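You operate a simulated robot arm through the tools that you are given. There is no shell and no other tool. Be economical: measure what you need, move in short steps, check, and stop when the job is done.

Carry out the task below with a simulated robot arm. There is one attempt and no reset: what you move stays moved.

JOB
Tension the belt to 250 newtons on the meter, lock it and test it with the white plunger.
Fine: free the orange lever first; leave the blue wheel and the grey lever; the green lamp must light. The line stays locked off, the carriage on its prop.

Only the result counts: the job must be done as asked and must still hold three seconds after the hand-in. Knocking over, shifting, dropping, spilling or breaking anything else fails it.

ROBOT AND FRAMES
A 7-joint arm with a two-finger parallel gripper, fixed in place. Base frame: the origin is at the foot of the arm, x ahead of it, y to its left, z up. Readings come in cm, degrees, newtons and seconds.
With the tool pointing down near the work surface it reaches from about 24 to 52 cm from the base axis. Its first joint turns from -166.0 to 166.0 degrees. Payload 3.91 kg.
The TCP is the grasp point between the finger pads, 3 cm short of the fingertips. In the tool frame z runs along the fingers and y along their closing line. The gripper opens to 11 cm. The fingers are 2 cm wide and 1 cm thick; the gripper's body (4.8 by 11.2 cm) begins 5.5 cm behind the TCP.
Orientation is that of the tool frame in the base frame, as a unit quaternion [w, x, y, z]. With the fingers straight down and closing along the base's y, the tool's x points along the base's -x, its y along +y and its z along -z.

CONTROLS
- The arm moves only by the tool send_rows. Its argument "increments" is a list of rows, each an object (a shift or turn left out is 0, a gripper value left out holds the last) with "gripper": the finger opening in m, from 0 to 0.11; "linear": the shift along the base's x, y, z in units of 40 mm (1.0 is 40 mm), a list of three; "rot": the turn, a rotation vector about the base's x, y, z in units of 5 degrees (1.0 is 5 degrees), a list of three. In form: [{"gripper": gripper, "linear": [tx, ty, tz], "rot": [ax, ay, az]}, ...]. A call has 1 to 20 rows; each row shifts and turns the commanded pose from where the row before left it. A call with a number of a shift or a turn outside -1 to 1 is refused whole. A row lasts 0.2 s, in which the tool goes at most 5 cm and 8.6 degrees; a call with a longer step from one row to the next is refused whole, and so is a gripper value outside its range. A pose out of reach is approached as far as the arm can. The call stops where the force on the tool passes 80 N (or 10 N more than at its start, if that is more) or the arm is blocked; 0.2 s more then pass. Each finger travels about 15.3 cm/s and halts on what it meets, pressing with about 39 N; the grip force reading is that of the motor and also rises with nothing between the fingers. The clock runs only during rows and for 0.2 s after the last one: add rows that do not move to give the fingers time. It gives the time, the measured TCP pose, the force on the tool (base axes), the opening and the grip force at its end, in the units of the frame above (readings bear some noise), with the torque about the TCP (base axes, N m) and any sound that the robot's microphone picked up.
- Cameras (640 x 400 px; columns grow to the right, rows downward): "scene" is fixed at [40.14, -65.04, 154.81]; the picture's right is [0.98, 0.21, 0.00], its down [0.09, -0.43, -0.90] and it looks along [-0.19, 0.88, -0.44] (base axes); focal length 346 px, centre (320, 200). "wrist" rides on the gripper at [7.7, 0.7, -11.4] in the tool frame; the picture's right is [-0.09, 1.00, 0.00], its down [-0.80, -0.07, -0.59] and it looks along [-0.59, -0.05, 0.80] (tool axes); focal length 270 px, centre (320, 200).
- snapshot(camera): a new picture of that camera. The clock stands still meanwhile.
- move_column(by): slides the trunk up (or, below 0, down) by that many cm; the arm rides with it, the base frame stays. It gives what a move gives, with no picture.
- pixel_to_xyz(camera, pixels): for up to 12 pixels [column, row] of the newest picture of that camera ("zoom" is the newest enlarged one), the place [x, y, z] in the base frame of the surface seen there, good to about 0.2 cm. The clock stands still meanwhile.
- close_up(camera, box): a new picture of the part [left, top, right, bottom] of that camera's present view, enlarged. The clock stands still meanwhile.
- job_done(): hands the job in; it is judged then, once.

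Go step by step. Measure first, check grasps and placings, and put right what went wrong. The budget is 80 turns and 54 pictures, counting those below and the enlarged ones. Unless the task says otherwise, let go and move clear before handing in, and close with one line.

The tools are called after ">>>" as a command line: name --argument value ..., lists and objects as JSON in quotes. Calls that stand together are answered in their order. send_rows: Moves the arm, as the interface text tells. Its arguments: {"type":"object","properties":{"increments":{"type":"array","items":{"type":"object","properties":{"gripper":{"type":"number"},"linear":{"type":"array","items":{"type":"number"}},"rot":{"type":"array","items":{"type":"number"}}}}}},"required":["increments"]} The other tools are called the same way: move_column (by) slides the trunk up or down; snapshot (camera) takes a picture; pixel_to_xyz (camera, pixels) gives the place of the surface under pixels of a picture; close_up (camera, box) takes an enlarged picture of a part of a camera's view; job_done () hands the job in.

At the start:

```text
clock: 0.0
position: [8.03, 49.7, 112.4]
tool_rot: [0.0, 0.0, 1.0, 0.0]
wrist_force: [-0.2, 0.0, 1.0]
torque: [0.02, 0.02, 0.01]
width: 10.98
gripper_force: 0.1
trunk travel left (down, up): [-55.0, 6.0]
```

scene: 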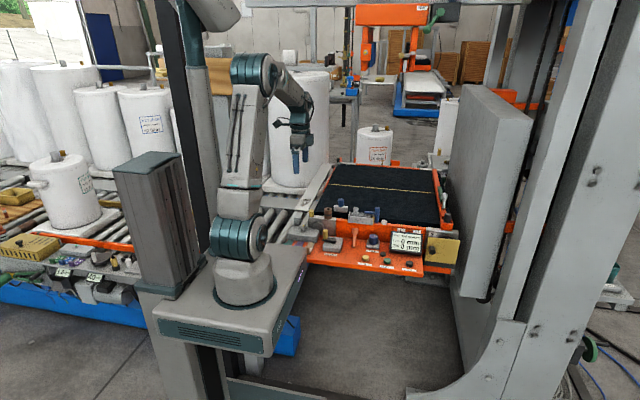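
wrist: 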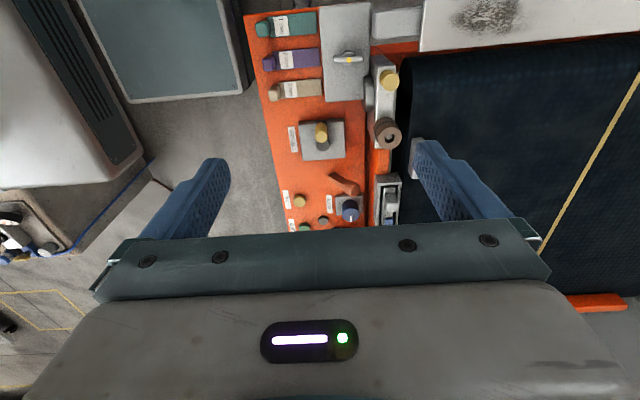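

The scene shows an orange control panel around pixels (300-460, 195-275) with levers, a meter and plungers. I'll enlarge it first.

>>> close_up --camera "scene" --box '[290, 190, 470, 290]'

>>> close_up --camera "wrist" --box '[240, 0, 440, 240]'

```text
3.56 times, centred on (380, 240) of scene
```

zoom: 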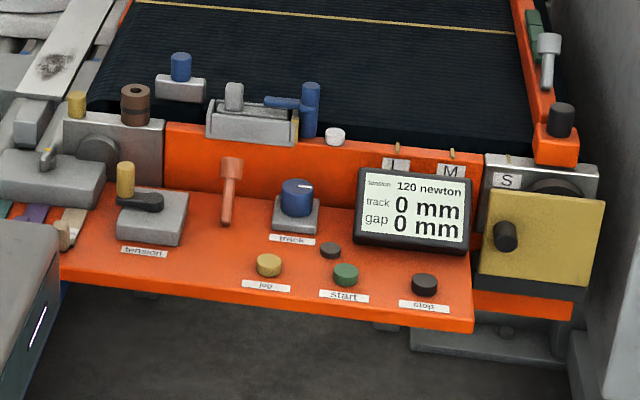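

```text
1.67 times, centred on (340, 120) of wrist
```

zoom: 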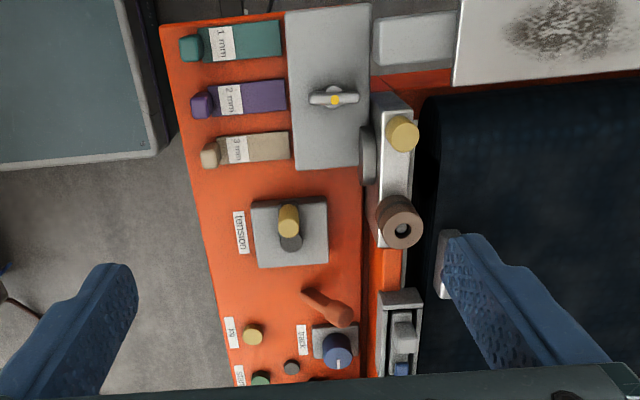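

The wrist view shows the crank ("tension"), orange lever and blue track wheel. I'll measure these points from both views.

>>> pixel_to_xyz --camera "zoom" --pixels '[[289, 215], [290, 243], [262, 258], [320, 210], [308, 293], [340, 315], [338, 345], [253, 335], [291, 367], [215, 290], [400, 330], [445, 285]]'

>>> close_up --camera "scene" --box '[310, 200, 410, 262]'

```text
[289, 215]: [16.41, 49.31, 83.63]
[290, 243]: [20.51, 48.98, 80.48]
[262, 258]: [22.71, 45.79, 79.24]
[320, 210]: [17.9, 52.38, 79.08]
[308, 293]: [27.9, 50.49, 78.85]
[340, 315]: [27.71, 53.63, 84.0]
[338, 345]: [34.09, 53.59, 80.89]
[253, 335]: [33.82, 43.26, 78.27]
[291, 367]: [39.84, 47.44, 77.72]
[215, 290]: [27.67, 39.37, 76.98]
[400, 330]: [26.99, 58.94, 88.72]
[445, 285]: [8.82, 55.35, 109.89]
```

```text
6.40 times, centred on (360, 231) of scene
```

zoom: 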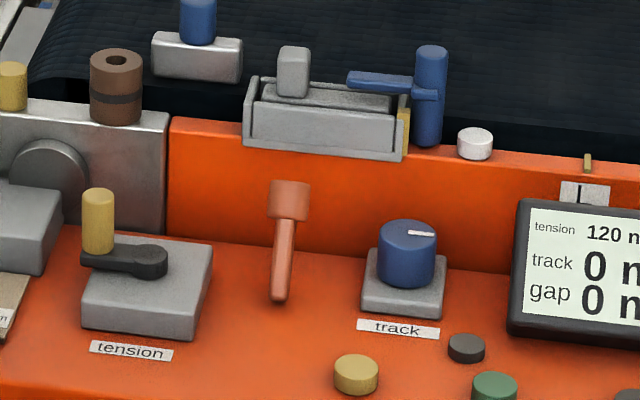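

>>> pixel_to_xyz --camera "zoom" --pixels '[[98, 192], [98, 235], [152, 258], [190, 300], [290, 188], [290, 210], [282, 285], [278, 302], [475, 133], [475, 150], [466, 342], [405, 225]]'

>>> pixel_to_xyz --camera "zoom" --pixels '[[430, 50], [355, 80], [295, 50], [117, 57], [430, 140], [12, 65], [198, 5], [250, 330], [357, 360], [587, 160], [530, 200], [230, 130]]'

```text
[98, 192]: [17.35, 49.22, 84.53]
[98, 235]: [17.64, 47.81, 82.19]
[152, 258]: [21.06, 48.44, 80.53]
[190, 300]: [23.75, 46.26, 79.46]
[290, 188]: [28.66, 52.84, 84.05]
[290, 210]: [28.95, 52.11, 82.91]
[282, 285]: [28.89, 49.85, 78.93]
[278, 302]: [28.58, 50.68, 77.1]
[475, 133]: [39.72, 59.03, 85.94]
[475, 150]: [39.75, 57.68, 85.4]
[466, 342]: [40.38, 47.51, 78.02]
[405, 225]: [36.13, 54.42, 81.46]
```

```text
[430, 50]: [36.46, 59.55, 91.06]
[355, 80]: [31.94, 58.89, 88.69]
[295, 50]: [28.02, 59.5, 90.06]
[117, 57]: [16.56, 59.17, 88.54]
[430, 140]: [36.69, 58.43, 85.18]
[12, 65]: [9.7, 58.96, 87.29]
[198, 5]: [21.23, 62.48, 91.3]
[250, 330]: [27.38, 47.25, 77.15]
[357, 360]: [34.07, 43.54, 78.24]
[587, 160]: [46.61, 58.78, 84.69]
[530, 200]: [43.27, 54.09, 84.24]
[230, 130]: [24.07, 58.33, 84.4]
```

Crank pivot is about (21.1, 48.4, 80.5) with its knob at (17.4, 48.7, 84.5); the lever head is at (28.8, 52.8, 84). I'll check where the arm's foot and shoulder are, to plan trunk height.

>>> snapshot --camera "scene"

>>> pixel_to_xyz --camera "scene" --pixels '[[240, 290], [238, 240], [243, 75], [295, 150], [300, 110], [285, 255], [330, 175], [350, 225]]'

>>> close_up --camera "scene" --box '[380, 200, 480, 280]'

```text
48 pictures are left
```

scene: 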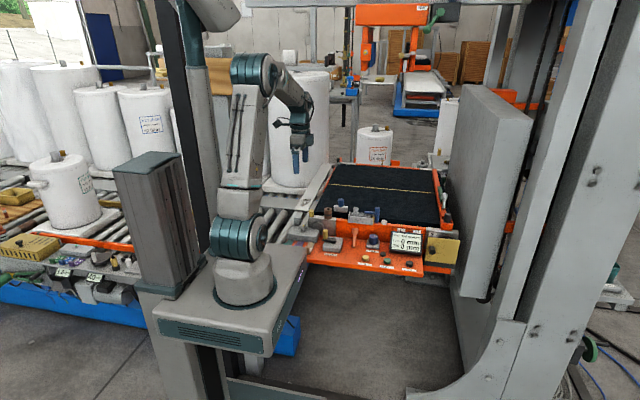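

```text
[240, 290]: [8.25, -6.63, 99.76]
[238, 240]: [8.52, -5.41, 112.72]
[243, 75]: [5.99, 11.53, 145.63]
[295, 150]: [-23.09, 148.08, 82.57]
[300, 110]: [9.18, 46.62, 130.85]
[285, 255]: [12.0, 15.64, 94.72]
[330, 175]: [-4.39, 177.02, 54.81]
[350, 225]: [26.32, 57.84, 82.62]
```

```text
5.00 times, centred on (430, 240) of scene
```

zoom: 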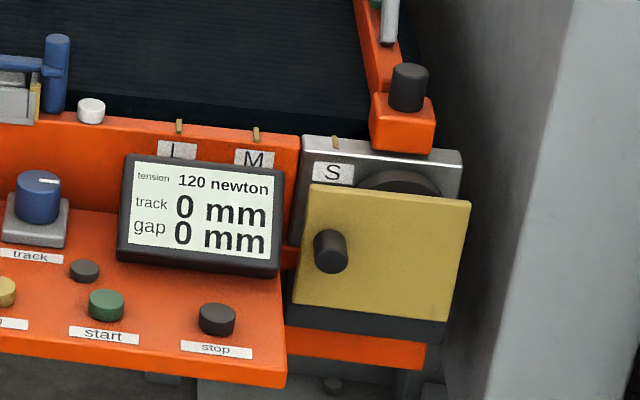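

The arm's shoulder sits at about z 112, so lowering the trunk 14 cm helps reach. I'll then yaw the hand -90° so the camera ends up above the hand when tilting toward +y.

>>> move_column --by -12

>>> send_rows --increments '[{"gripper": 0.05, "rot": [0, 0, -1], "linear": [0.2, -0.2, 0]}, {"rot": [0, 0, -1], "linear": [0.2, -0.2, 0]}, {"rot": [0, 0, -1], "linear": [0.2, -0.2, 0]}, {"rot": [0, 0, -1], "linear": [0.2, -0.2, 0]}, {"rot": [0, 0, -1], "linear": [0.2, -0.2, 0]}, {"rot": [0, 0, -1], "linear": [0.2, -0.2, 0]}, {"rot": [0, 0, -1], "linear": [0.2, -0.2, 0]}, {"rot": [0, 0, -1], "linear": [0.2, -0.2, 0]}, {"rot": [0, 0, -1], "linear": [0.2, -0.2, 0]}, {"rot": [0, 0, -1], "linear": [0.2, -0.2, 0]}, {"rot": [0, 0, -1], "linear": [0.2, 0, 0]}, {"rot": [0, 0, -1], "linear": [0.2, 0, 0]}, {"rot": [0, 0, -1], "linear": [0.2, 0, 0]}, {"rot": [0, 0, -1], "linear": [0.2, 0, 0]}, {"rot": [0, 0, -1], "linear": [0.2, 0, 0]}, {"rot": [0, 0, -1]}, {"rot": [0, 0, -1]}, {"rot": [0, 0, -1]}, {}, {}]'

```text
clock: 1.5
position: [7.86, 49.52, 100.28]
tool_rot: [0.0, 0.0, 1.0, 0.0]
wrist_force: [0.6, -0.2, -0.2]
torque: [-0.01, -0.01, 0.02]
width: 10.99
gripper_force: 0.1
trunk travel left (down, up): [-43.0, 18.0]
```

```text
clock: 5.7
position: [19.98, 41.63, 100.43]
tool_rot: [0.0, 0.707, 0.707, 0.0]
wrist_force: [0.5, -0.1, -0.3]
torque: [0.01, 0.02, -0.02]
width: 5.03
gripper_force: 0.0
trunk travel left (down, up): [-43.0, 18.0]
```

The yaw worked. Next I'll tilt 40° outward and move near the orange lever for a look.

>>> send_rows --increments '[{"rot": [1, 0, 0], "linear": [0.275, 0, 0]}, {"rot": [1, 0, 0], "linear": [0.275, 0, 0]}, {"rot": [1, 0, 0], "linear": [0.275, 0, 0]}, {"rot": [1, 0, 0], "linear": [0.275, 0, 0]}, {"rot": [1, 0, 0], "linear": [0.275, 0, -0.2]}, {"rot": [1, 0, 0], "linear": [0.275, 0, -0.2]}, {"rot": [1, 0, 0], "linear": [0.275, 0, -0.2]}, {"rot": [1, 0, 0], "linear": [0.275, 0.5, -0.2]}, {}]'

>>> snapshot --camera "wrist"

>>> close_up --camera "scene" --box '[290, 150, 450, 280]'

```text
clock: 7.7
position: [28.82, 43.68, 97.18]
tool_rot: [-0.242, 0.664, 0.664, 0.242]
wrist_force: [0.4, 0.0, -0.3]
torque: [0.0, 0.04, 0.02]
width: 5.01
gripper_force: 0.1
trunk travel left (down, up): [-43.0, 18.0]
```

```text
46 pictures are left
```

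wrist: 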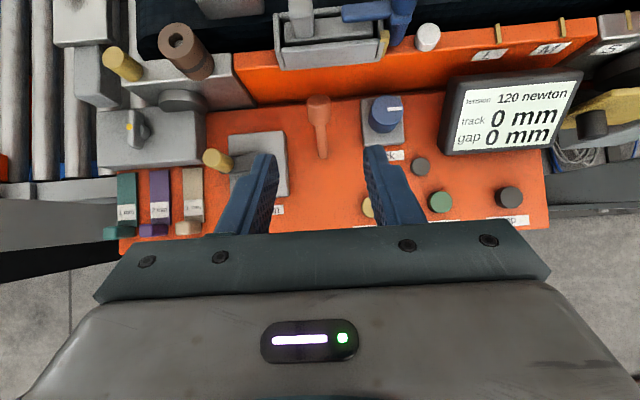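

```text
3.08 times, centred on (370, 215) of scene
```

zoom: 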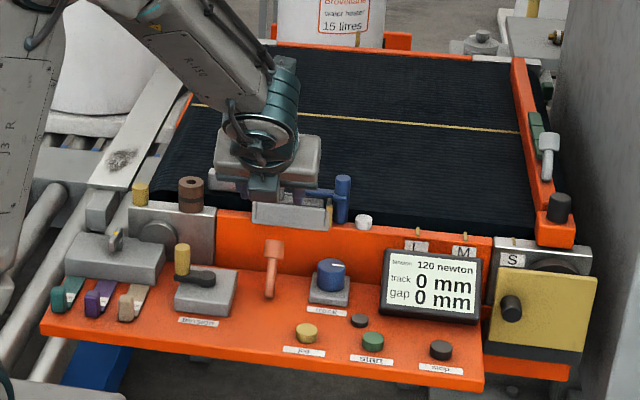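

The wrist view shows the orange lever at (318,125). I'll enlarge and measure it.

>>> close_up --camera "wrist" --box '[220, 20, 460, 220]'

>>> pixel_to_xyz --camera "wrist" --pixels '[[318, 100], [308, 110], [329, 110], [318, 120], [321, 140], [322, 155], [386, 112], [421, 166], [427, 35], [215, 160], [385, 45], [300, 150]]'

```text
2.00 times, centred on (340, 120) of wrist
```

zoom: 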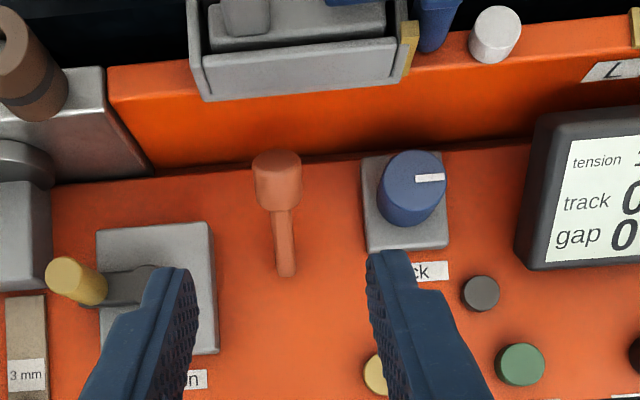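

```text
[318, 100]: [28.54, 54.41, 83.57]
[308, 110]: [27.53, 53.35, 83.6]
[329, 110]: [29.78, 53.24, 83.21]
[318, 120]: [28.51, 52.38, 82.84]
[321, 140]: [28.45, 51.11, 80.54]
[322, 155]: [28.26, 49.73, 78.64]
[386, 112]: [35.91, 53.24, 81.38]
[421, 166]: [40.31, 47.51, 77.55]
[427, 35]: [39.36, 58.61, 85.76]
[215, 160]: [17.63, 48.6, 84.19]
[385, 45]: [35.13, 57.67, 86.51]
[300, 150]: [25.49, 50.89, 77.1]
```

The lever head is at about (28.6, 53, 83), pivot about (28.4, 50, 78), leaning back. I'll straddle it with the fingers, then close.

>>> send_rows --increments '[{"linear": [-0.02, 0.34, -0.6]}, {"linear": [-0.02, 0.34, -0.6]}, {"linear": [-0.02, 0.34, -0.6]}, {"linear": [0, 0.34, -0.6]}, {"linear": [0, 0.24, -0.29]}, {"linear": [0, 0.24, -0.29]}, {"linear": [0, 0.24, -0.29]}, {"linear": [0, 0.24, -0.29]}, {}]'

>>> snapshot --camera "wrist"

```text
clock: 9.7
position: [28.54, 52.8, 82.88]
tool_rot: [-0.242, 0.665, 0.664, 0.242]
wrist_force: [1.2, -0.3, -0.6]
torque: [-0.01, 0.03, 0.01]
width: 5.01
gripper_force: 0.0
trunk travel left (down, up): [-43.0, 18.0]
```

```text
43 pictures are left
```

wrist: 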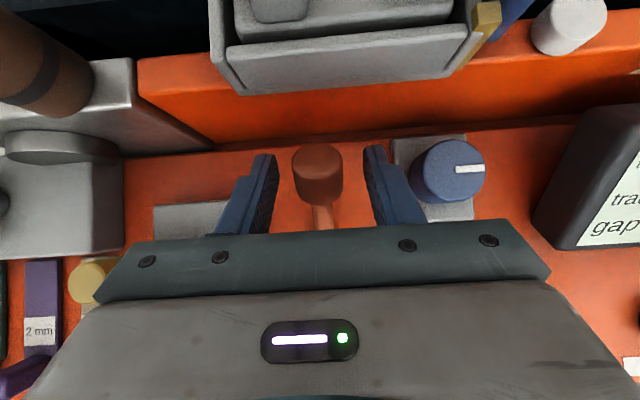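

The fingers straddle the lever head cleanly. I'll close on it and try the first 20° of throw toward the operator.

>>> send_rows --increments '[{"gripper": 0.0}, {}, {}]'

>>> send_rows --increments '[{"linear": [0, -0.112, 0.054]}, {"linear": [0, -0.113, 0.054]}, {"linear": [0, -0.119, 0.035]}, {"linear": [0, -0.119, 0.035]}, {}]'

>>> close_up --camera "wrist" --box '[160, 60, 640, 260]'

```text
clock: 10.5
position: [28.5, 52.86, 82.91]
tool_rot: [-0.241, 0.665, 0.664, 0.242]
wrist_force: [-1.7, -0.2, -1.0]
torque: [-0.01, 0.3, -0.1]
width: 2.49
gripper_force: 45.3
trunk travel left (down, up): [-43.0, 18.0]
```

```text
clock: 11.7
position: [28.44, 51.14, 83.73]
tool_rot: [-0.242, 0.665, 0.664, 0.243]
wrist_force: [-1.0, 21.0, 3.9]
torque: [1.27, 0.39, -0.19]
width: 2.53
gripper_force: 45.7
trunk travel left (down, up): [-43.0, 18.0]
```

```text
1.33 times, centred on (400, 160) of wrist
```

zoom: 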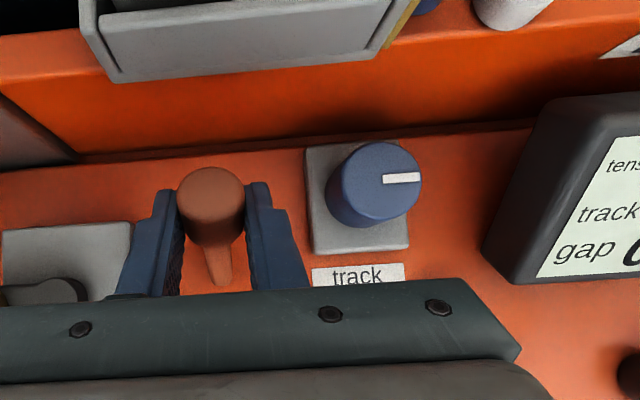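

The lever is following the hand with a 21 N resistance. I'll continue the arc forward.

>>> send_rows --increments '[{"linear": [0, -0.136, 0.013]}, {"linear": [0, -0.136, 0.012]}, {"linear": [0, -0.136, -0.012]}, {"linear": [0, -0.136, -0.013]}, {}]'

>>> send_rows --increments '[{"linear": [0, -0.119, -0.035]}, {"linear": [0, -0.119, -0.035]}, {"linear": [0, -0.112, -0.054]}, {}]'

>>> close_up --camera "wrist" --box '[160, 60, 640, 260]'

```text
clock: 12.9
position: [28.44, 49.08, 83.7]
tool_rot: [-0.242, 0.663, 0.665, 0.243]
wrist_force: [-1.1, 20.5, 14.7]
torque: [1.38, 0.14, 0.01]
width: 2.52
gripper_force: 45.5
trunk travel left (down, up): [-43.0, 18.0]
```

```text
clock: 13.9
position: [28.52, 47.17, 82.91]
tool_rot: [-0.24, 0.666, 0.665, 0.239]
wrist_force: [-5.3, -4.6, 1.5]
torque: [-0.23, 0.06, 0.11]
width: 1.14
gripper_force: 44.9
trunk travel left (down, up): [-43.0, 18.0]
```

```text
1.33 times, centred on (400, 160) of wrist
```

zoom: 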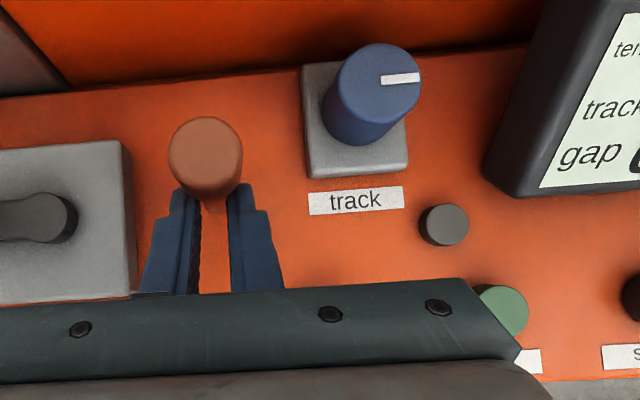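

The fingers slipped onto the lever's shaft (opening 1.14 cm). I'll measure where the lever stands now.

>>> pixel_to_xyz --camera "zoom" --pixels '[[205, 125], [205, 150], [205, 180], [180, 155], [235, 155], [215, 240]]'

>>> close_up --camera "scene" --box '[310, 200, 410, 262]'

```text
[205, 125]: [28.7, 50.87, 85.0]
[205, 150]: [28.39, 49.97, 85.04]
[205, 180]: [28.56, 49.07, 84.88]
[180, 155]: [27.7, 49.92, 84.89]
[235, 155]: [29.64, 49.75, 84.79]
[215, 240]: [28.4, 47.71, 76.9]
```

```text
6.40 times, centred on (360, 231) of scene
```

zoom: 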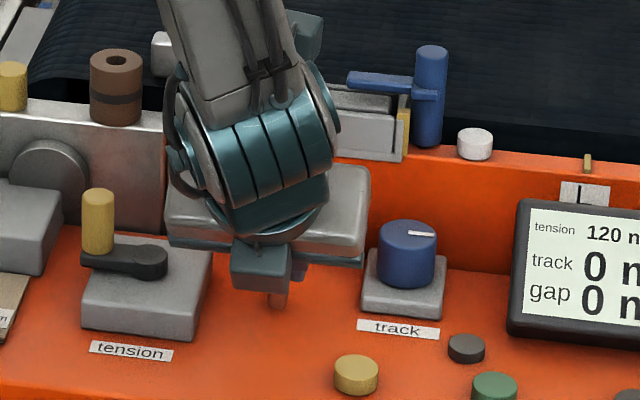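

The lever now stands vertical (head top at y 50, z 85). I'll regrip the head and see whether it travels further or has hit its stop.

>>> send_rows --increments '[{"gripper": 0.045}, {}, {"linear": [0, 0.25, 0.1]}, {"linear": [0, 0.25, 0.1]}, {"linear": [0, 0.25, 0.05]}, {"gripper": 0.0}, {}, {}]'

>>> send_rows --increments '[{"linear": [0, -0.12, 0]}, {"linear": [0, -0.12, -0.01]}, {"linear": [0, -0.12, -0.02]}, {}]'

>>> snapshot --camera "wrist"

```text
clock: 15.7
position: [28.49, 50.55, 84.08]
tool_rot: [-0.242, 0.664, 0.664, 0.242]
wrist_force: [-0.7, 1.0, -1.0]
torque: [0.09, -0.34, -0.07]
width: 2.52
gripper_force: 45.3
trunk travel left (down, up): [-43.0, 18.0]
```

```text
clock: 16.7
position: [28.47, 49.29, 84.05]
tool_rot: [-0.242, 0.664, 0.664, 0.243]
wrist_force: [0.8, 18.2, 4.1]
torque: [1.23, -0.25, -0.15]
width: 2.56
gripper_force: 45.1
trunk travel left (down, up): [-43.0, 18.0]
```

```text
39 pictures are left
```

wrist: 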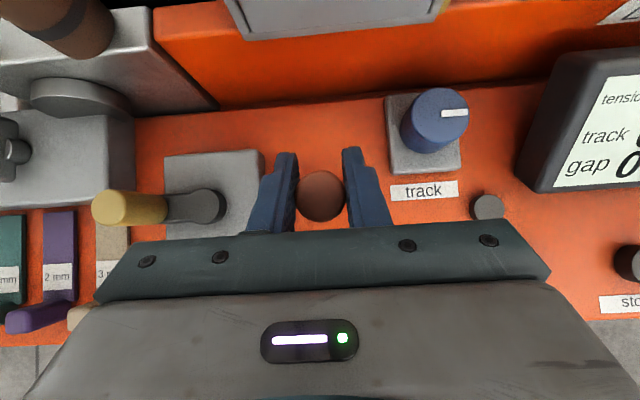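

>>> pixel_to_xyz --camera "wrist" --pixels '[[320, 180], [320, 195], [320, 212]]'

>>> send_rows --increments '[{"linear": [0, -0.12, -0.025]}, {"linear": [0, -0.12, -0.03]}, {"linear": [0, -0.12, -0.04]}, {}]'

>>> snapshot --camera "wrist"

```text
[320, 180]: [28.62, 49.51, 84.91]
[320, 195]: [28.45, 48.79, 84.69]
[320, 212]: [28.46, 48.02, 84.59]
```

```text
clock: 17.7
position: [28.51, 47.68, 83.61]
tool_rot: [-0.241, 0.665, 0.664, 0.242]
wrist_force: [1.1, 17.4, 6.9]
torque: [1.26, 0.27, 0.17]
width: 2.55
gripper_force: 45.2
trunk travel left (down, up): [-43.0, 18.0]
```

```text
38 pictures are left
```

wrist: 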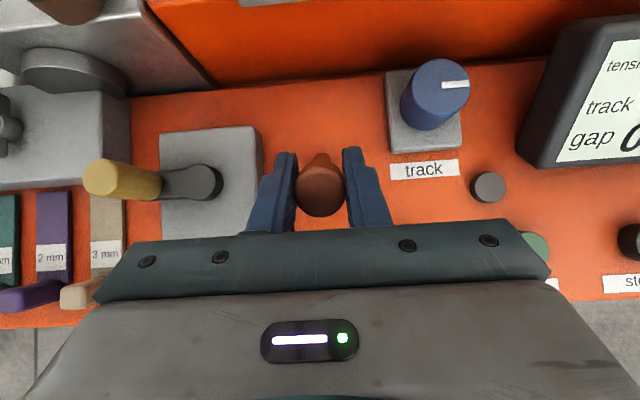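

The lever is passing vertical and still following. I'll continue to its stop.

>>> send_rows --increments '[{"linear": [0, -0.11, -0.06]}, {"linear": [0, -0.11, -0.065]}, {}]'

>>> send_rows --increments '[{"linear": [0, -0.1, -0.075]}, {"linear": [0, -0.1, -0.08]}, {}]'

>>> snapshot --camera "wrist"

```text
clock: 18.5
position: [28.56, 46.79, 83.03]
tool_rot: [-0.242, 0.664, 0.665, 0.242]
wrist_force: [1.2, 15.9, 10.3]
torque: [1.25, 0.28, 0.13]
width: 2.55
gripper_force: 44.8
trunk travel left (down, up): [-43.0, 18.0]
```

```text
clock: 19.3
position: [28.51, 45.91, 82.62]
tool_rot: [-0.242, 0.664, 0.664, 0.243]
wrist_force: [2.0, 13.6, 14.3]
torque: [1.27, 0.28, 0.17]
width: 2.57
gripper_force: 45.4
trunk travel left (down, up): [-43.0, 18.0]
```

```text
37 pictures are left
```

wrist: 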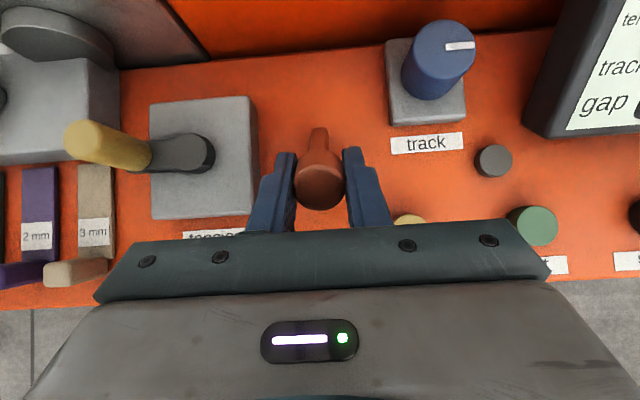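

>>> send_rows --increments '[{"linear": [0, -0.09, -0.09]}, {"linear": [0, -0.09, -0.095]}, {}]'

>>> send_rows --increments '[{"linear": [0, -0.08, -0.1]}, {"linear": [0, -0.08, -0.1]}, {}]'

>>> snapshot --camera "wrist"

```text
clock: 20.1
position: [28.56, 45.51, 81.93]
tool_rot: [-0.244, 0.663, 0.664, 0.245]
wrist_force: [1.1, 23.0, 31.5]
torque: [0.27, 0.4, 0.29]
width: 2.55
gripper_force: 45.1
trunk travel left (down, up): [-43.0, 18.0]
```

```text
clock: 20.9
position: [28.53, 44.39, 80.77]
tool_rot: [-0.24, 0.666, 0.665, 0.24]
wrist_force: [0.1, 0.4, 0.3]
torque: [-0.03, -0.05, -0.03]
width: 0.01
gripper_force: 38.0
trunk travel left (down, up): [-43.0, 18.0]
```

```text
36 pictures are left
```

wrist: 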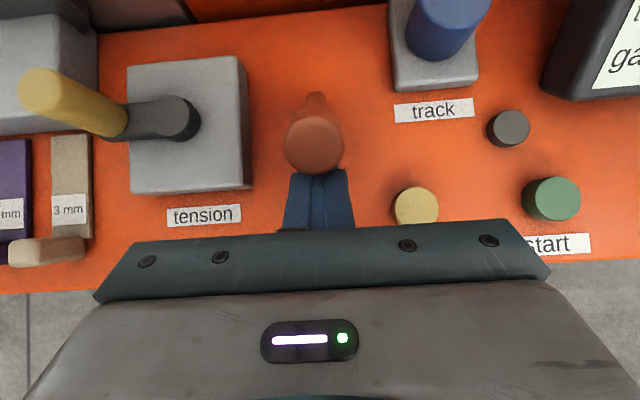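

The lever reached a hard stop (39 N) and the fingers slid off; it now leans fully forward. I'll back out, move over to the crank knob and straddle it.

>>> send_rows --increments '[{"linear": [0, -0.24, 0.29]}, {"linear": [0, -0.24, 0.29]}, {"linear": [0, -0.24, 0.29]}, {"linear": [0, -0.24, 0.29]}, {"linear": [-0.69, 0.14, 0.32], "gripper": 0.035}, {"linear": [-0.69, 0.14, 0.32]}, {"linear": [-0.69, 0.14, 0.32]}, {"linear": [-0.69, 0.14, 0.32]}, {}]'

>>> snapshot --camera "wrist"

>>> pixel_to_xyz --camera "wrist" --pixels '[[500, 200], [320, 140]]'

>>> close_up --camera "scene" --box '[310, 200, 440, 280]'

```text
clock: 22.9
position: [17.42, 43.01, 90.77]
tool_rot: [-0.242, 0.665, 0.664, 0.242]
wrist_force: [-0.6, -0.3, 1.3]
torque: [0.0, -0.01, 0.02]
width: 3.53
gripper_force: 0.1
trunk travel left (down, up): [-43.0, 18.0]
```

```text
35 pictures are left
```

wrist: 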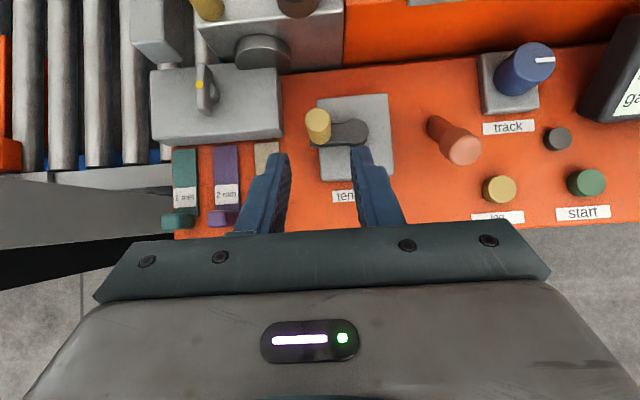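

```text
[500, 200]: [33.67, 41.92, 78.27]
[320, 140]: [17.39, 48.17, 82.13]
```

```text
4.92 times, centred on (375, 240) of scene
```

zoom: 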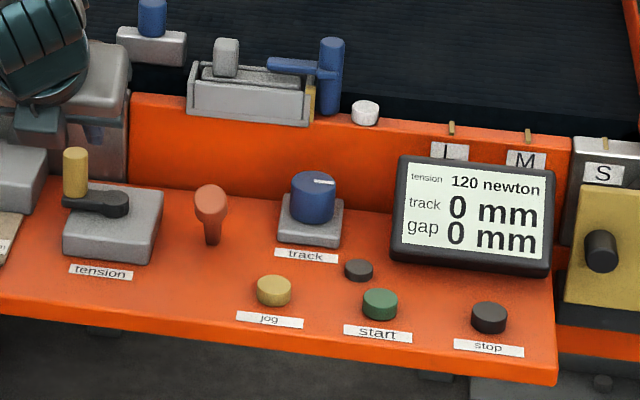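

The lever is now forward; the meter reads 120 N. I'll measure the crank precisely in this view.

>>> pixel_to_xyz --camera "wrist" --pixels '[[317, 112], [309, 118], [328, 118], [350, 133], [360, 132], [340, 145], [355, 105], [440, 130], [464, 150]]'

```text
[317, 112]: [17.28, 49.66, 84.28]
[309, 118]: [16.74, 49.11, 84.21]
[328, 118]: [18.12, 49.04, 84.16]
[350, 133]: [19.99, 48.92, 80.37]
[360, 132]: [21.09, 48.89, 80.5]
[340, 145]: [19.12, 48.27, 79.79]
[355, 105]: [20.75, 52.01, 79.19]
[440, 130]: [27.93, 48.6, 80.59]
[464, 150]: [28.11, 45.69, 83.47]
```

Knob centre (17.35, 48.95), top z 84.2; pivot about (20.9, 48.9). Moving in and closing.

>>> send_rows --increments '[{"linear": [0, 0.295, -0.368]}, {"linear": [0, 0.295, -0.368]}, {"linear": [0, 0.295, -0.368]}, {"linear": [0, 0.295, -0.368]}, {"linear": [0, 0.295, -0.368]}, {"gripper": 0.0}, {}, {}]'

>>> snapshot --camera "wrist"

```text
clock: 24.7
position: [17.27, 48.87, 83.36]
tool_rot: [-0.242, 0.663, 0.666, 0.241]
wrist_force: [-17.2, 6.3, -0.7]
torque: [0.18, 0.65, 0.21]
width: 1.98
gripper_force: 44.9
trunk travel left (down, up): [-43.0, 18.0]
```

```text
33 pictures are left
```

wrist: 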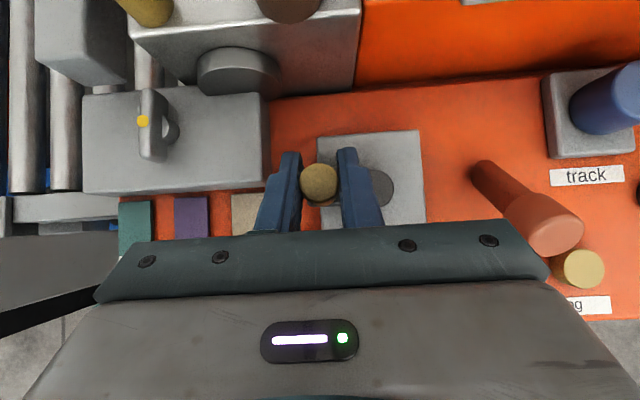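

The knob is held (1.98 cm). I'll try a 30° clockwise turn and read the meter.

>>> send_rows --increments '[{"linear": [0.04, 0, 0]}, {"linear": [0.0125, 0.152, 0]}, {"linear": [0.04, 0.147, 0]}, {"linear": [0.065, 0.138, 0]}, {}]'

>>> close_up --camera "scene" --box '[310, 200, 440, 280]'

```text
clock: 25.9
position: [17.65, 50.65, 83.44]
tool_rot: [-0.242, 0.663, 0.666, 0.24]
wrist_force: [-34.0, -1.6, -1.4]
torque: [-0.77, 0.55, -0.55]
width: 1.89
gripper_force: 45.3
trunk travel left (down, up): [-43.0, 18.0]
```

```text
4.92 times, centred on (375, 240) of scene
```

zoom: 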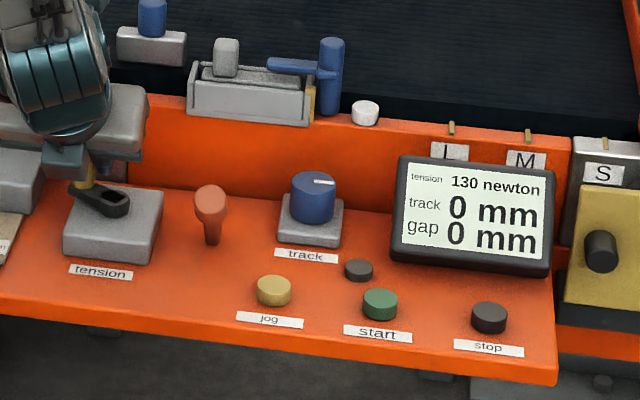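

Clockwise raises the tension: 130 N after 30°. The -34 N side force suggests my pivot guess is off, so I'll look at the hub.

>>> snapshot --camera "wrist"

>>> pixel_to_xyz --camera "zoom" --pixels '[[117, 197], [130, 203], [112, 212], [75, 198], [160, 194], [88, 186]]'

```text
31 pictures are left
```

wrist: 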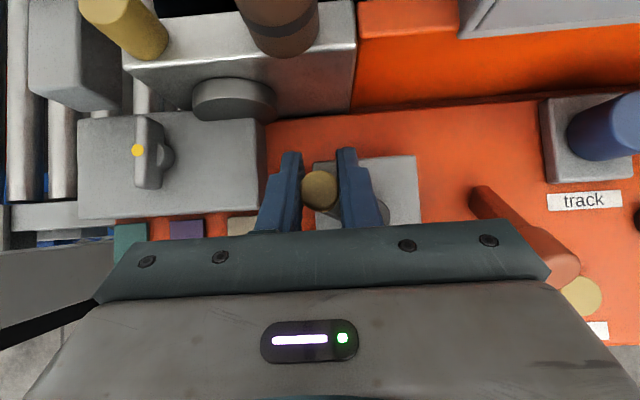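

```text
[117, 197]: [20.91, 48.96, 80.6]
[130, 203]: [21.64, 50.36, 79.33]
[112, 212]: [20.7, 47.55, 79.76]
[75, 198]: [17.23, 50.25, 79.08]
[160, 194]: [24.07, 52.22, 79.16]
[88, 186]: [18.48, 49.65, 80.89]
```

The knob remains held. I'll continue clockwise to about the 90° (back) position using a slightly larger radius, then check forces.

>>> send_rows --increments '[{"linear": [0, 0.15, 0]}, {"linear": [0.11, 0.112, 0]}, {"linear": [0.133, 0.093, 0]}, {"linear": [0.145, 0.07, 0]}, {"linear": [0.157, 0.04, 0]}, {"linear": [0.16, 0.015, 0]}, {}]'

>>> close_up --camera "scene" --box '[310, 200, 440, 280]'

```text
clock: 27.5
position: [21.68, 52.47, 83.39]
tool_rot: [-0.239, 0.668, 0.661, 0.244]
wrist_force: [11.3, 21.9, 5.3]
torque: [-0.1, 0.24, 0.17]
width: 1.82
gripper_force: 45.2
trunk travel left (down, up): [-43.0, 18.0]
```

```text
4.92 times, centred on (375, 240) of scene
```

zoom: 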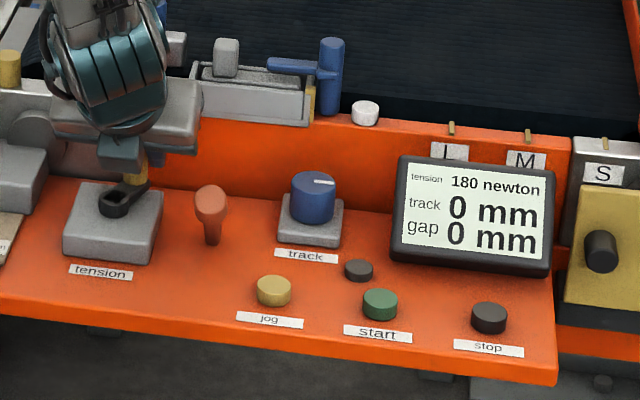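

The meter reads 180 N at roughly 78°, so about 17° per 10 N. Continuing clockwise in a smaller portion.

>>> send_rows --increments '[{"linear": [0.16, -0.01, 0]}, {"linear": [0.14, -0.06, 0]}, {"linear": [0.13, -0.09, 0]}, {"linear": [0.09, -0.08, 0]}, {}]'

>>> close_up --camera "scene" --box '[310, 200, 440, 280]'

```text
clock: 28.7
position: [23.1, 51.39, 83.24]
tool_rot: [-0.24, 0.666, 0.664, 0.241]
wrist_force: [-10.0, -5.6, 8.1]
torque: [0.41, 0.58, -0.09]
width: 1.96
gripper_force: 44.7
trunk travel left (down, up): [-43.0, 18.0]
```

```text
4.92 times, centred on (375, 240) of scene
```

zoom: 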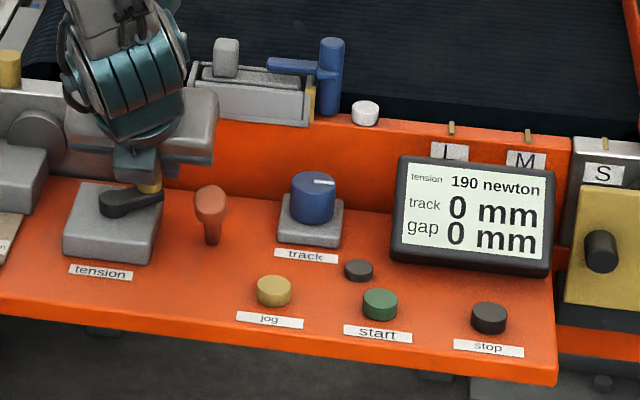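

190 N at about 45°. Continuing roughly another 45° clockwise.

>>> send_rows --increments '[{"linear": [0.11, -0.13, 0]}, {"linear": [0.08, -0.155, 0]}, {"linear": [0.04, -0.17, 0]}, {"linear": [0.005, -0.175, 0]}, {}]'

>>> close_up --camera "scene" --box '[310, 200, 440, 280]'

>>> pixel_to_xyz --camera "zoom" --pixels '[[65, 225], [163, 193], [110, 202], [150, 258]]'

```text
clock: 29.9
position: [23.62, 49.13, 83.35]
tool_rot: [-0.242, 0.664, 0.665, 0.241]
wrist_force: [-22.5, 8.0, -7.6]
torque: [0.9, 0.48, -0.28]
width: 1.94
gripper_force: 45.3
trunk travel left (down, up): [-43.0, 18.0]
```

```text
4.92 times, centred on (375, 240) of scene
```

zoom: 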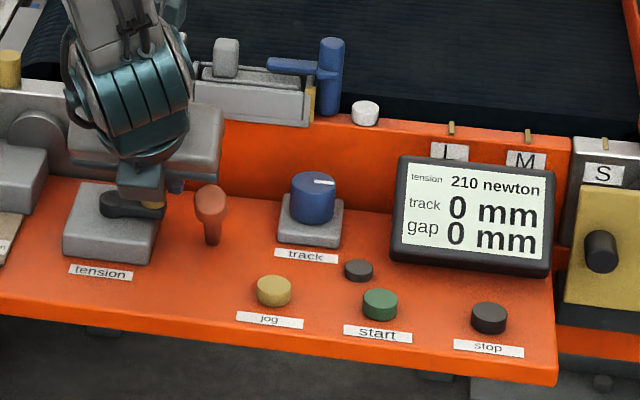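

```text
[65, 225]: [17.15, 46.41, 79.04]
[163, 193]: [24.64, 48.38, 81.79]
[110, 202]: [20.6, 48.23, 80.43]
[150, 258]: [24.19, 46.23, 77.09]
```

210 N at about 0°. The estimate is roughly 80° more; I'll turn another 40°.

>>> send_rows --increments '[{"linear": [-0.05, -0.217, 0]}, {"linear": [-0.09, -0.19, 0]}, {"linear": [-0.12, -0.155, 0]}, {}]'

>>> close_up --camera "scene" --box '[310, 200, 440, 280]'

```text
clock: 30.9
position: [23.05, 46.78, 83.26]
tool_rot: [-0.24, 0.667, 0.663, 0.242]
wrist_force: [-1.1, 11.2, -2.5]
torque: [0.97, 0.55, -0.3]
width: 1.97
gripper_force: 45.1
trunk travel left (down, up): [-43.0, 18.0]
```

```text
4.92 times, centred on (375, 240) of scene
```

zoom: 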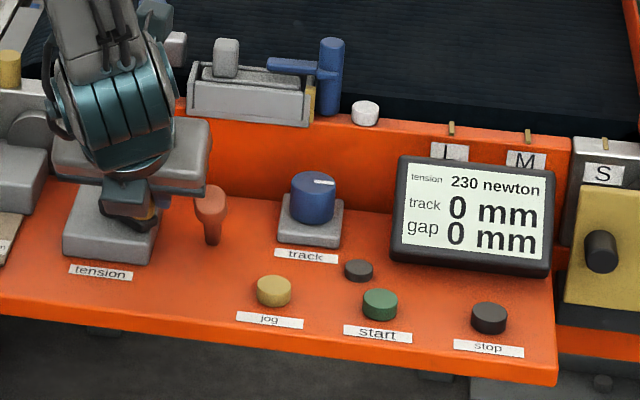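

230 N at about -40°. Another ~35° should come close to 250.

>>> send_rows --increments '[{"linear": [-0.1, -0.075, 0]}, {"linear": [-0.11, -0.07, 0]}, {"linear": [-0.112, -0.05, 0]}, {"linear": [-0.113, -0.045, 0]}, {}]'

>>> close_up --camera "scene" --box '[310, 200, 440, 280]'

```text
clock: 32.1
position: [21.58, 45.59, 83.38]
tool_rot: [-0.241, 0.667, 0.662, 0.242]
wrist_force: [29.0, -13.1, 5.0]
torque: [-0.21, -0.12, -0.82]
width: 1.85
gripper_force: 44.4
trunk travel left (down, up): [-43.0, 18.0]
```

```text
4.92 times, centred on (375, 240) of scene
```

zoom: 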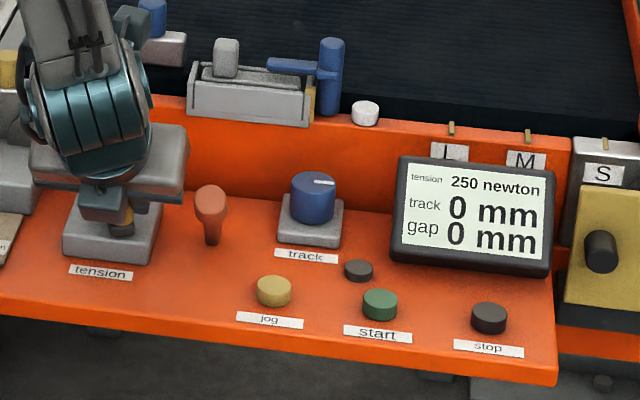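

The meter reads 250 N. I'll relax the stored 29 N side load by matching the command to the measured pose, then open and re-read the meter.

>>> send_rows --increments '[{"linear": [0.055, -0.025, 0]}, {"linear": [0.055, -0.025, 0]}, {}]'

>>> send_rows --increments '[{"gripper": 0.04}, {}, {"linear": [0, -0.24, 0.29]}, {"linear": [0, -0.24, 0.29]}, {"linear": [0, -0.24, 0.29]}, {"linear": [0, -0.24, 0.29]}, {}]'

>>> close_up --camera "scene" --box '[310, 200, 440, 280]'

```text
clock: 32.9
position: [21.43, 45.61, 83.47]
tool_rot: [-0.243, 0.664, 0.665, 0.242]
wrist_force: [14.2, -8.2, 3.9]
torque: [-0.81, -0.08, -0.43]
width: 1.84
gripper_force: 45.2
trunk travel left (down, up): [-43.0, 18.0]
```

```text
clock: 34.5
position: [21.55, 41.79, 88.03]
tool_rot: [-0.241, 0.665, 0.664, 0.242]
wrist_force: [0.3, 0.9, 0.8]
torque: [-0.02, 0.02, 0.0]
width: 4.01
gripper_force: 0.1
trunk travel left (down, up): [-43.0, 18.0]
```

```text
4.92 times, centred on (375, 240) of scene
```

zoom: 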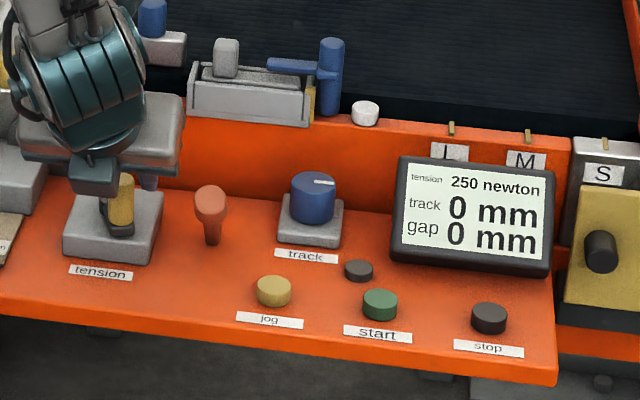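

The tension holds at 250 N with the hand off. Next I'll straddle the lever head at about (28.4, 46.3, 82.6) to push it back to lock.

>>> send_rows --increments '[{"linear": [0.43, 0.04, -0.05], "gripper": 0.05}, {"linear": [0.43, 0.04, -0.05]}, {"linear": [0.43, 0.04, -0.05]}, {"linear": [0.43, 0.04, -0.05]}, {"linear": [0, 0.24, -0.29]}, {"linear": [0, 0.24, -0.29]}, {"linear": [0, 0.24, -0.29]}, {"linear": [0, 0.24, -0.29]}, {}]'

>>> snapshot --camera "wrist"

>>> pixel_to_xyz --camera "wrist" --pixels '[[320, 170], [320, 190], [320, 210], [320, 140]]'

```text
clock: 36.5
position: [28.5, 46.39, 82.65]
tool_rot: [-0.242, 0.664, 0.665, 0.242]
wrist_force: [0.0, 0.0, 0.7]
torque: [-0.02, 0.01, 0.01]
width: 5.0
gripper_force: 0.0
trunk travel left (down, up): [-43.0, 18.0]
```

```text
24 pictures are left
```

wrist: 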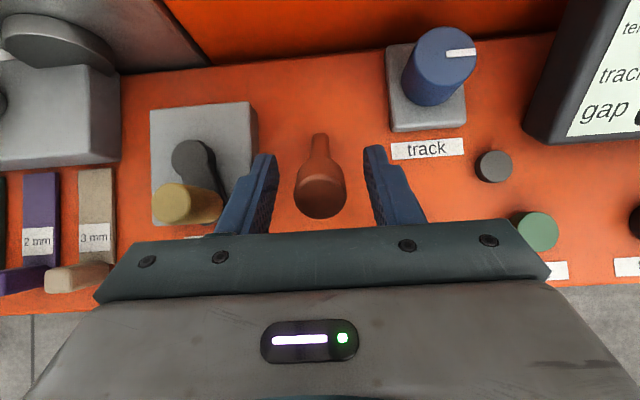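

```text
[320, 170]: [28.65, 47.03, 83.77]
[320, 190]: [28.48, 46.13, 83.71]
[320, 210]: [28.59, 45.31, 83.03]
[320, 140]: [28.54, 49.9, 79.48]
```

Well straddled. I'll close and swing it back along the arc, first to vertical.

>>> send_rows --increments '[{"gripper": 0.0}, {}, {}, {"linear": [0, 0.105, 0.067]}, {"linear": [0, 0.105, 0.067]}, {"linear": [0, 0.117, 0.05]}, {"linear": [0, 0.117, 0.05]}, {"linear": [0, 0.125, 0.029]}, {"linear": [0, 0.125, 0.029]}, {}]'

>>> send_rows --increments '[{"linear": [0, 0.127, 0.008]}, {"linear": [0, 0.127, 0.008]}, {"linear": [0, 0.127, -0.016]}, {"linear": [0, 0.127, -0.016]}, {}]'

>>> snapshot --camera "wrist"

```text
clock: 38.7
position: [28.54, 49.04, 83.87]
tool_rot: [-0.242, 0.664, 0.664, 0.242]
wrist_force: [0.0, -18.8, -4.6]
torque: [-1.26, -0.25, -0.11]
width: 2.53
gripper_force: 44.9
trunk travel left (down, up): [-43.0, 18.0]
```

```text
clock: 39.9
position: [28.55, 51.03, 83.94]
tool_rot: [-0.243, 0.664, 0.664, 0.244]
wrist_force: [1.8, -14.3, 14.6]
torque: [-1.14, 0.25, -0.04]
width: 2.5
gripper_force: 45.4
trunk travel left (down, up): [-43.0, 18.0]
```

```text
23 pictures are left
```

wrist: 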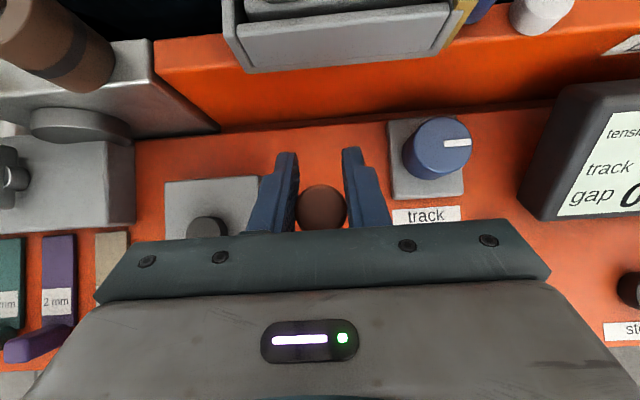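

The lever is around vertical, slightly lagging. Continue to the rear.

>>> send_rows --increments '[{"linear": [0, 0.12, -0.037]}, {"linear": [0, 0.12, -0.037]}, {"linear": [0, 0.105, -0.05]}, {"linear": [0, 0.105, -0.05]}, {}]'

>>> snapshot --camera "wrist"

>>> pixel_to_xyz --camera "wrist" --pixels '[[320, 180], [320, 200], [320, 220]]'

```text
clock: 41.1
position: [28.47, 52.74, 83.27]
tool_rot: [-0.243, 0.664, 0.665, 0.243]
wrist_force: [8.4, -7.1, 27.7]
torque: [-1.15, 0.07, 0.15]
width: 2.54
gripper_force: 45.1
trunk travel left (down, up): [-43.0, 18.0]
```

```text
22 pictures are left
```

wrist: 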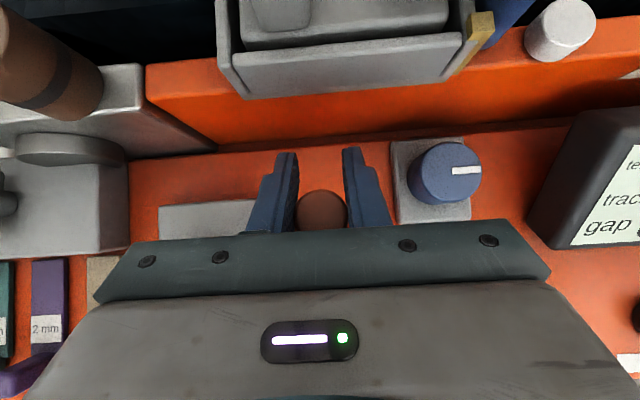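

```text
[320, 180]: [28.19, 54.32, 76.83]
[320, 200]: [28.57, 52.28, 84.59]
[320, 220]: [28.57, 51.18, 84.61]
```

The head top is at y≈51.9 versus 53.8 when originally locked, and the grip is slipping. I'll regrip on the head and push on to the stop.

>>> send_rows --increments '[{"gripper": 0.045}, {}, {"linear": [0, -0.25, 0.05]}, {"gripper": 0.0}, {}, {}, {"linear": [0, 0.114, -0.044]}, {"linear": [0, 0.114, -0.044]}, {"linear": [0, 0.107, -0.064]}, {}]'

>>> send_rows --increments '[{"linear": [0, 0.107, -0.064]}, {"linear": [0, 0.1, -0.075]}, {}]'

>>> snapshot --camera "wrist"

>>> pixel_to_xyz --camera "wrist" --pixels '[[320, 170], [320, 180], [320, 190], [320, 200], [320, 210], [320, 220]]'

```text
clock: 43.3
position: [28.53, 53.13, 82.75]
tool_rot: [-0.242, 0.664, 0.664, 0.243]
wrist_force: [3.0, -14.1, 14.3]
torque: [-1.25, 0.44, -0.14]
width: 2.51
gripper_force: 45.3
trunk travel left (down, up): [-43.0, 18.0]
```

```text
clock: 44.1
position: [28.52, 53.9, 82.15]
tool_rot: [-0.243, 0.664, 0.664, 0.243]
wrist_force: [5.7, -10.8, 18.4]
torque: [-1.25, 0.39, -0.13]
width: 2.49
gripper_force: 44.8
trunk travel left (down, up): [-43.0, 18.0]
```

```text
21 pictures are left
```

wrist: 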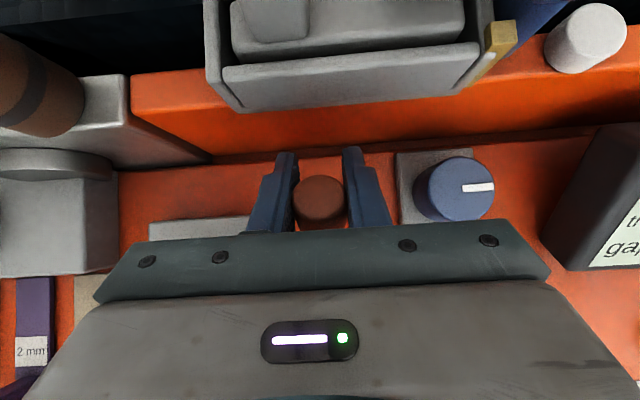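

```text
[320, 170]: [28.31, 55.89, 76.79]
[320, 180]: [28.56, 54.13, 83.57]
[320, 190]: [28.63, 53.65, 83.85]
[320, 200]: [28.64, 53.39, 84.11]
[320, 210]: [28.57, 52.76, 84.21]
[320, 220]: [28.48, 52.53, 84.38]
```

The head is at about y 53.4, nearly the original position. Pushing a bit more to feel the stop.

>>> send_rows --increments '[{"linear": [0, 0.1, -0.08]}, {"linear": [0, 0.09, -0.08]}, {}]'

>>> send_rows --increments '[{"linear": [0, 0.09, -0.08]}, {}]'

>>> snapshot --camera "wrist"

>>> pixel_to_xyz --camera "wrist" --pixels '[[320, 170], [320, 180], [320, 190], [320, 200], [320, 210], [320, 220]]'

```text
clock: 44.9
position: [28.42, 54.78, 81.5]
tool_rot: [-0.243, 0.664, 0.664, 0.244]
wrist_force: [5.6, -6.3, 21.0]
torque: [-1.26, 0.4, -0.17]
width: 2.52
gripper_force: 44.8
trunk travel left (down, up): [-43.0, 18.0]
```

```text
clock: 45.5
position: [28.54, 54.89, 81.3]
tool_rot: [-0.242, 0.664, 0.664, 0.244]
wrist_force: [3.2, -18.0, 32.3]
torque: [-0.71, 0.37, -0.18]
width: 2.54
gripper_force: 45.0
trunk travel left (down, up): [-43.0, 18.0]
```

```text
20 pictures are left
```

wrist: 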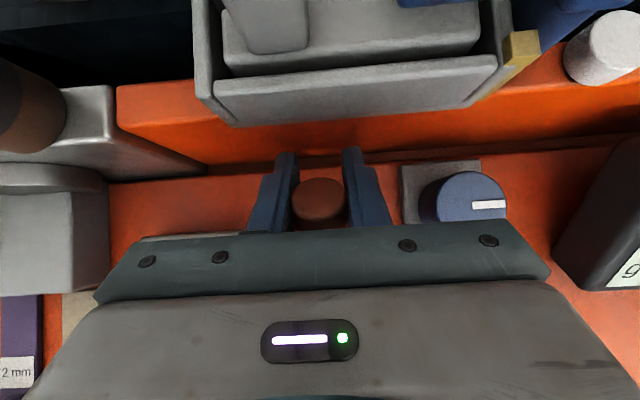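

```text
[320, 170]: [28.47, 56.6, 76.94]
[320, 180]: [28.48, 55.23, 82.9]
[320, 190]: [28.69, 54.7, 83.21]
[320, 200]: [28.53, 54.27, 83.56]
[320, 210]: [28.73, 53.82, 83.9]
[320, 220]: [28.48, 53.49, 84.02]
```

Force rose to 37 N with no further travel: the rear stop is reached. I'll release, back out and check the meter and lever.

>>> send_rows --increments '[{"gripper": 0.05}, {}, {"linear": [0, -0.24, 0.29]}, {"linear": [0, -0.24, 0.29]}, {"linear": [0, -0.24, 0.29]}, {"linear": [0, -0.24, 0.29]}, {"linear": [0, -0.24, 0.29]}, {"linear": [0, -0.24, 0.29]}, {"linear": [0, -0.24, 0.29]}, {"linear": [0, -0.24, 0.29]}, {}]'

>>> close_up --camera "scene" --box '[310, 200, 440, 280]'

>>> snapshot --camera "wrist"

```text
clock: 47.9
position: [28.52, 47.38, 90.32]
tool_rot: [-0.242, 0.664, 0.664, 0.242]
wrist_force: [-0.4, -0.2, 0.3]
torque: [0.03, -0.01, 0.0]
width: 5.02
gripper_force: 0.1
trunk travel left (down, up): [-43.0, 18.0]
```

```text
4.92 times, centred on (375, 240) of scene
```

zoom: 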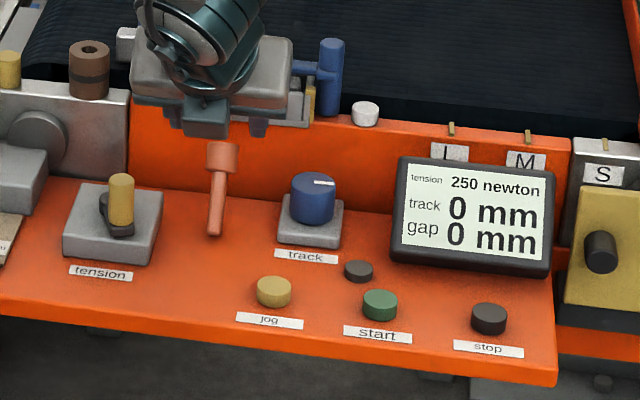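

```text
18 pictures are left
```

wrist: 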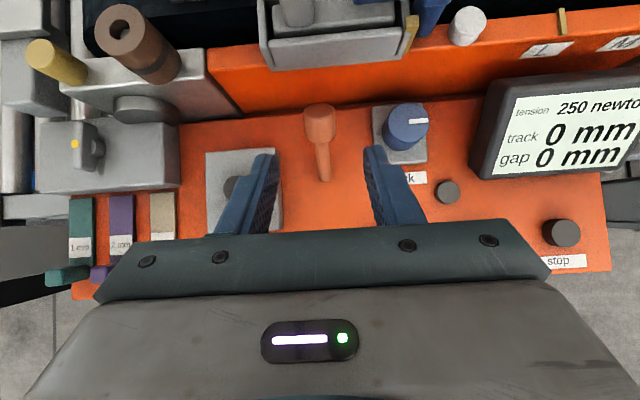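

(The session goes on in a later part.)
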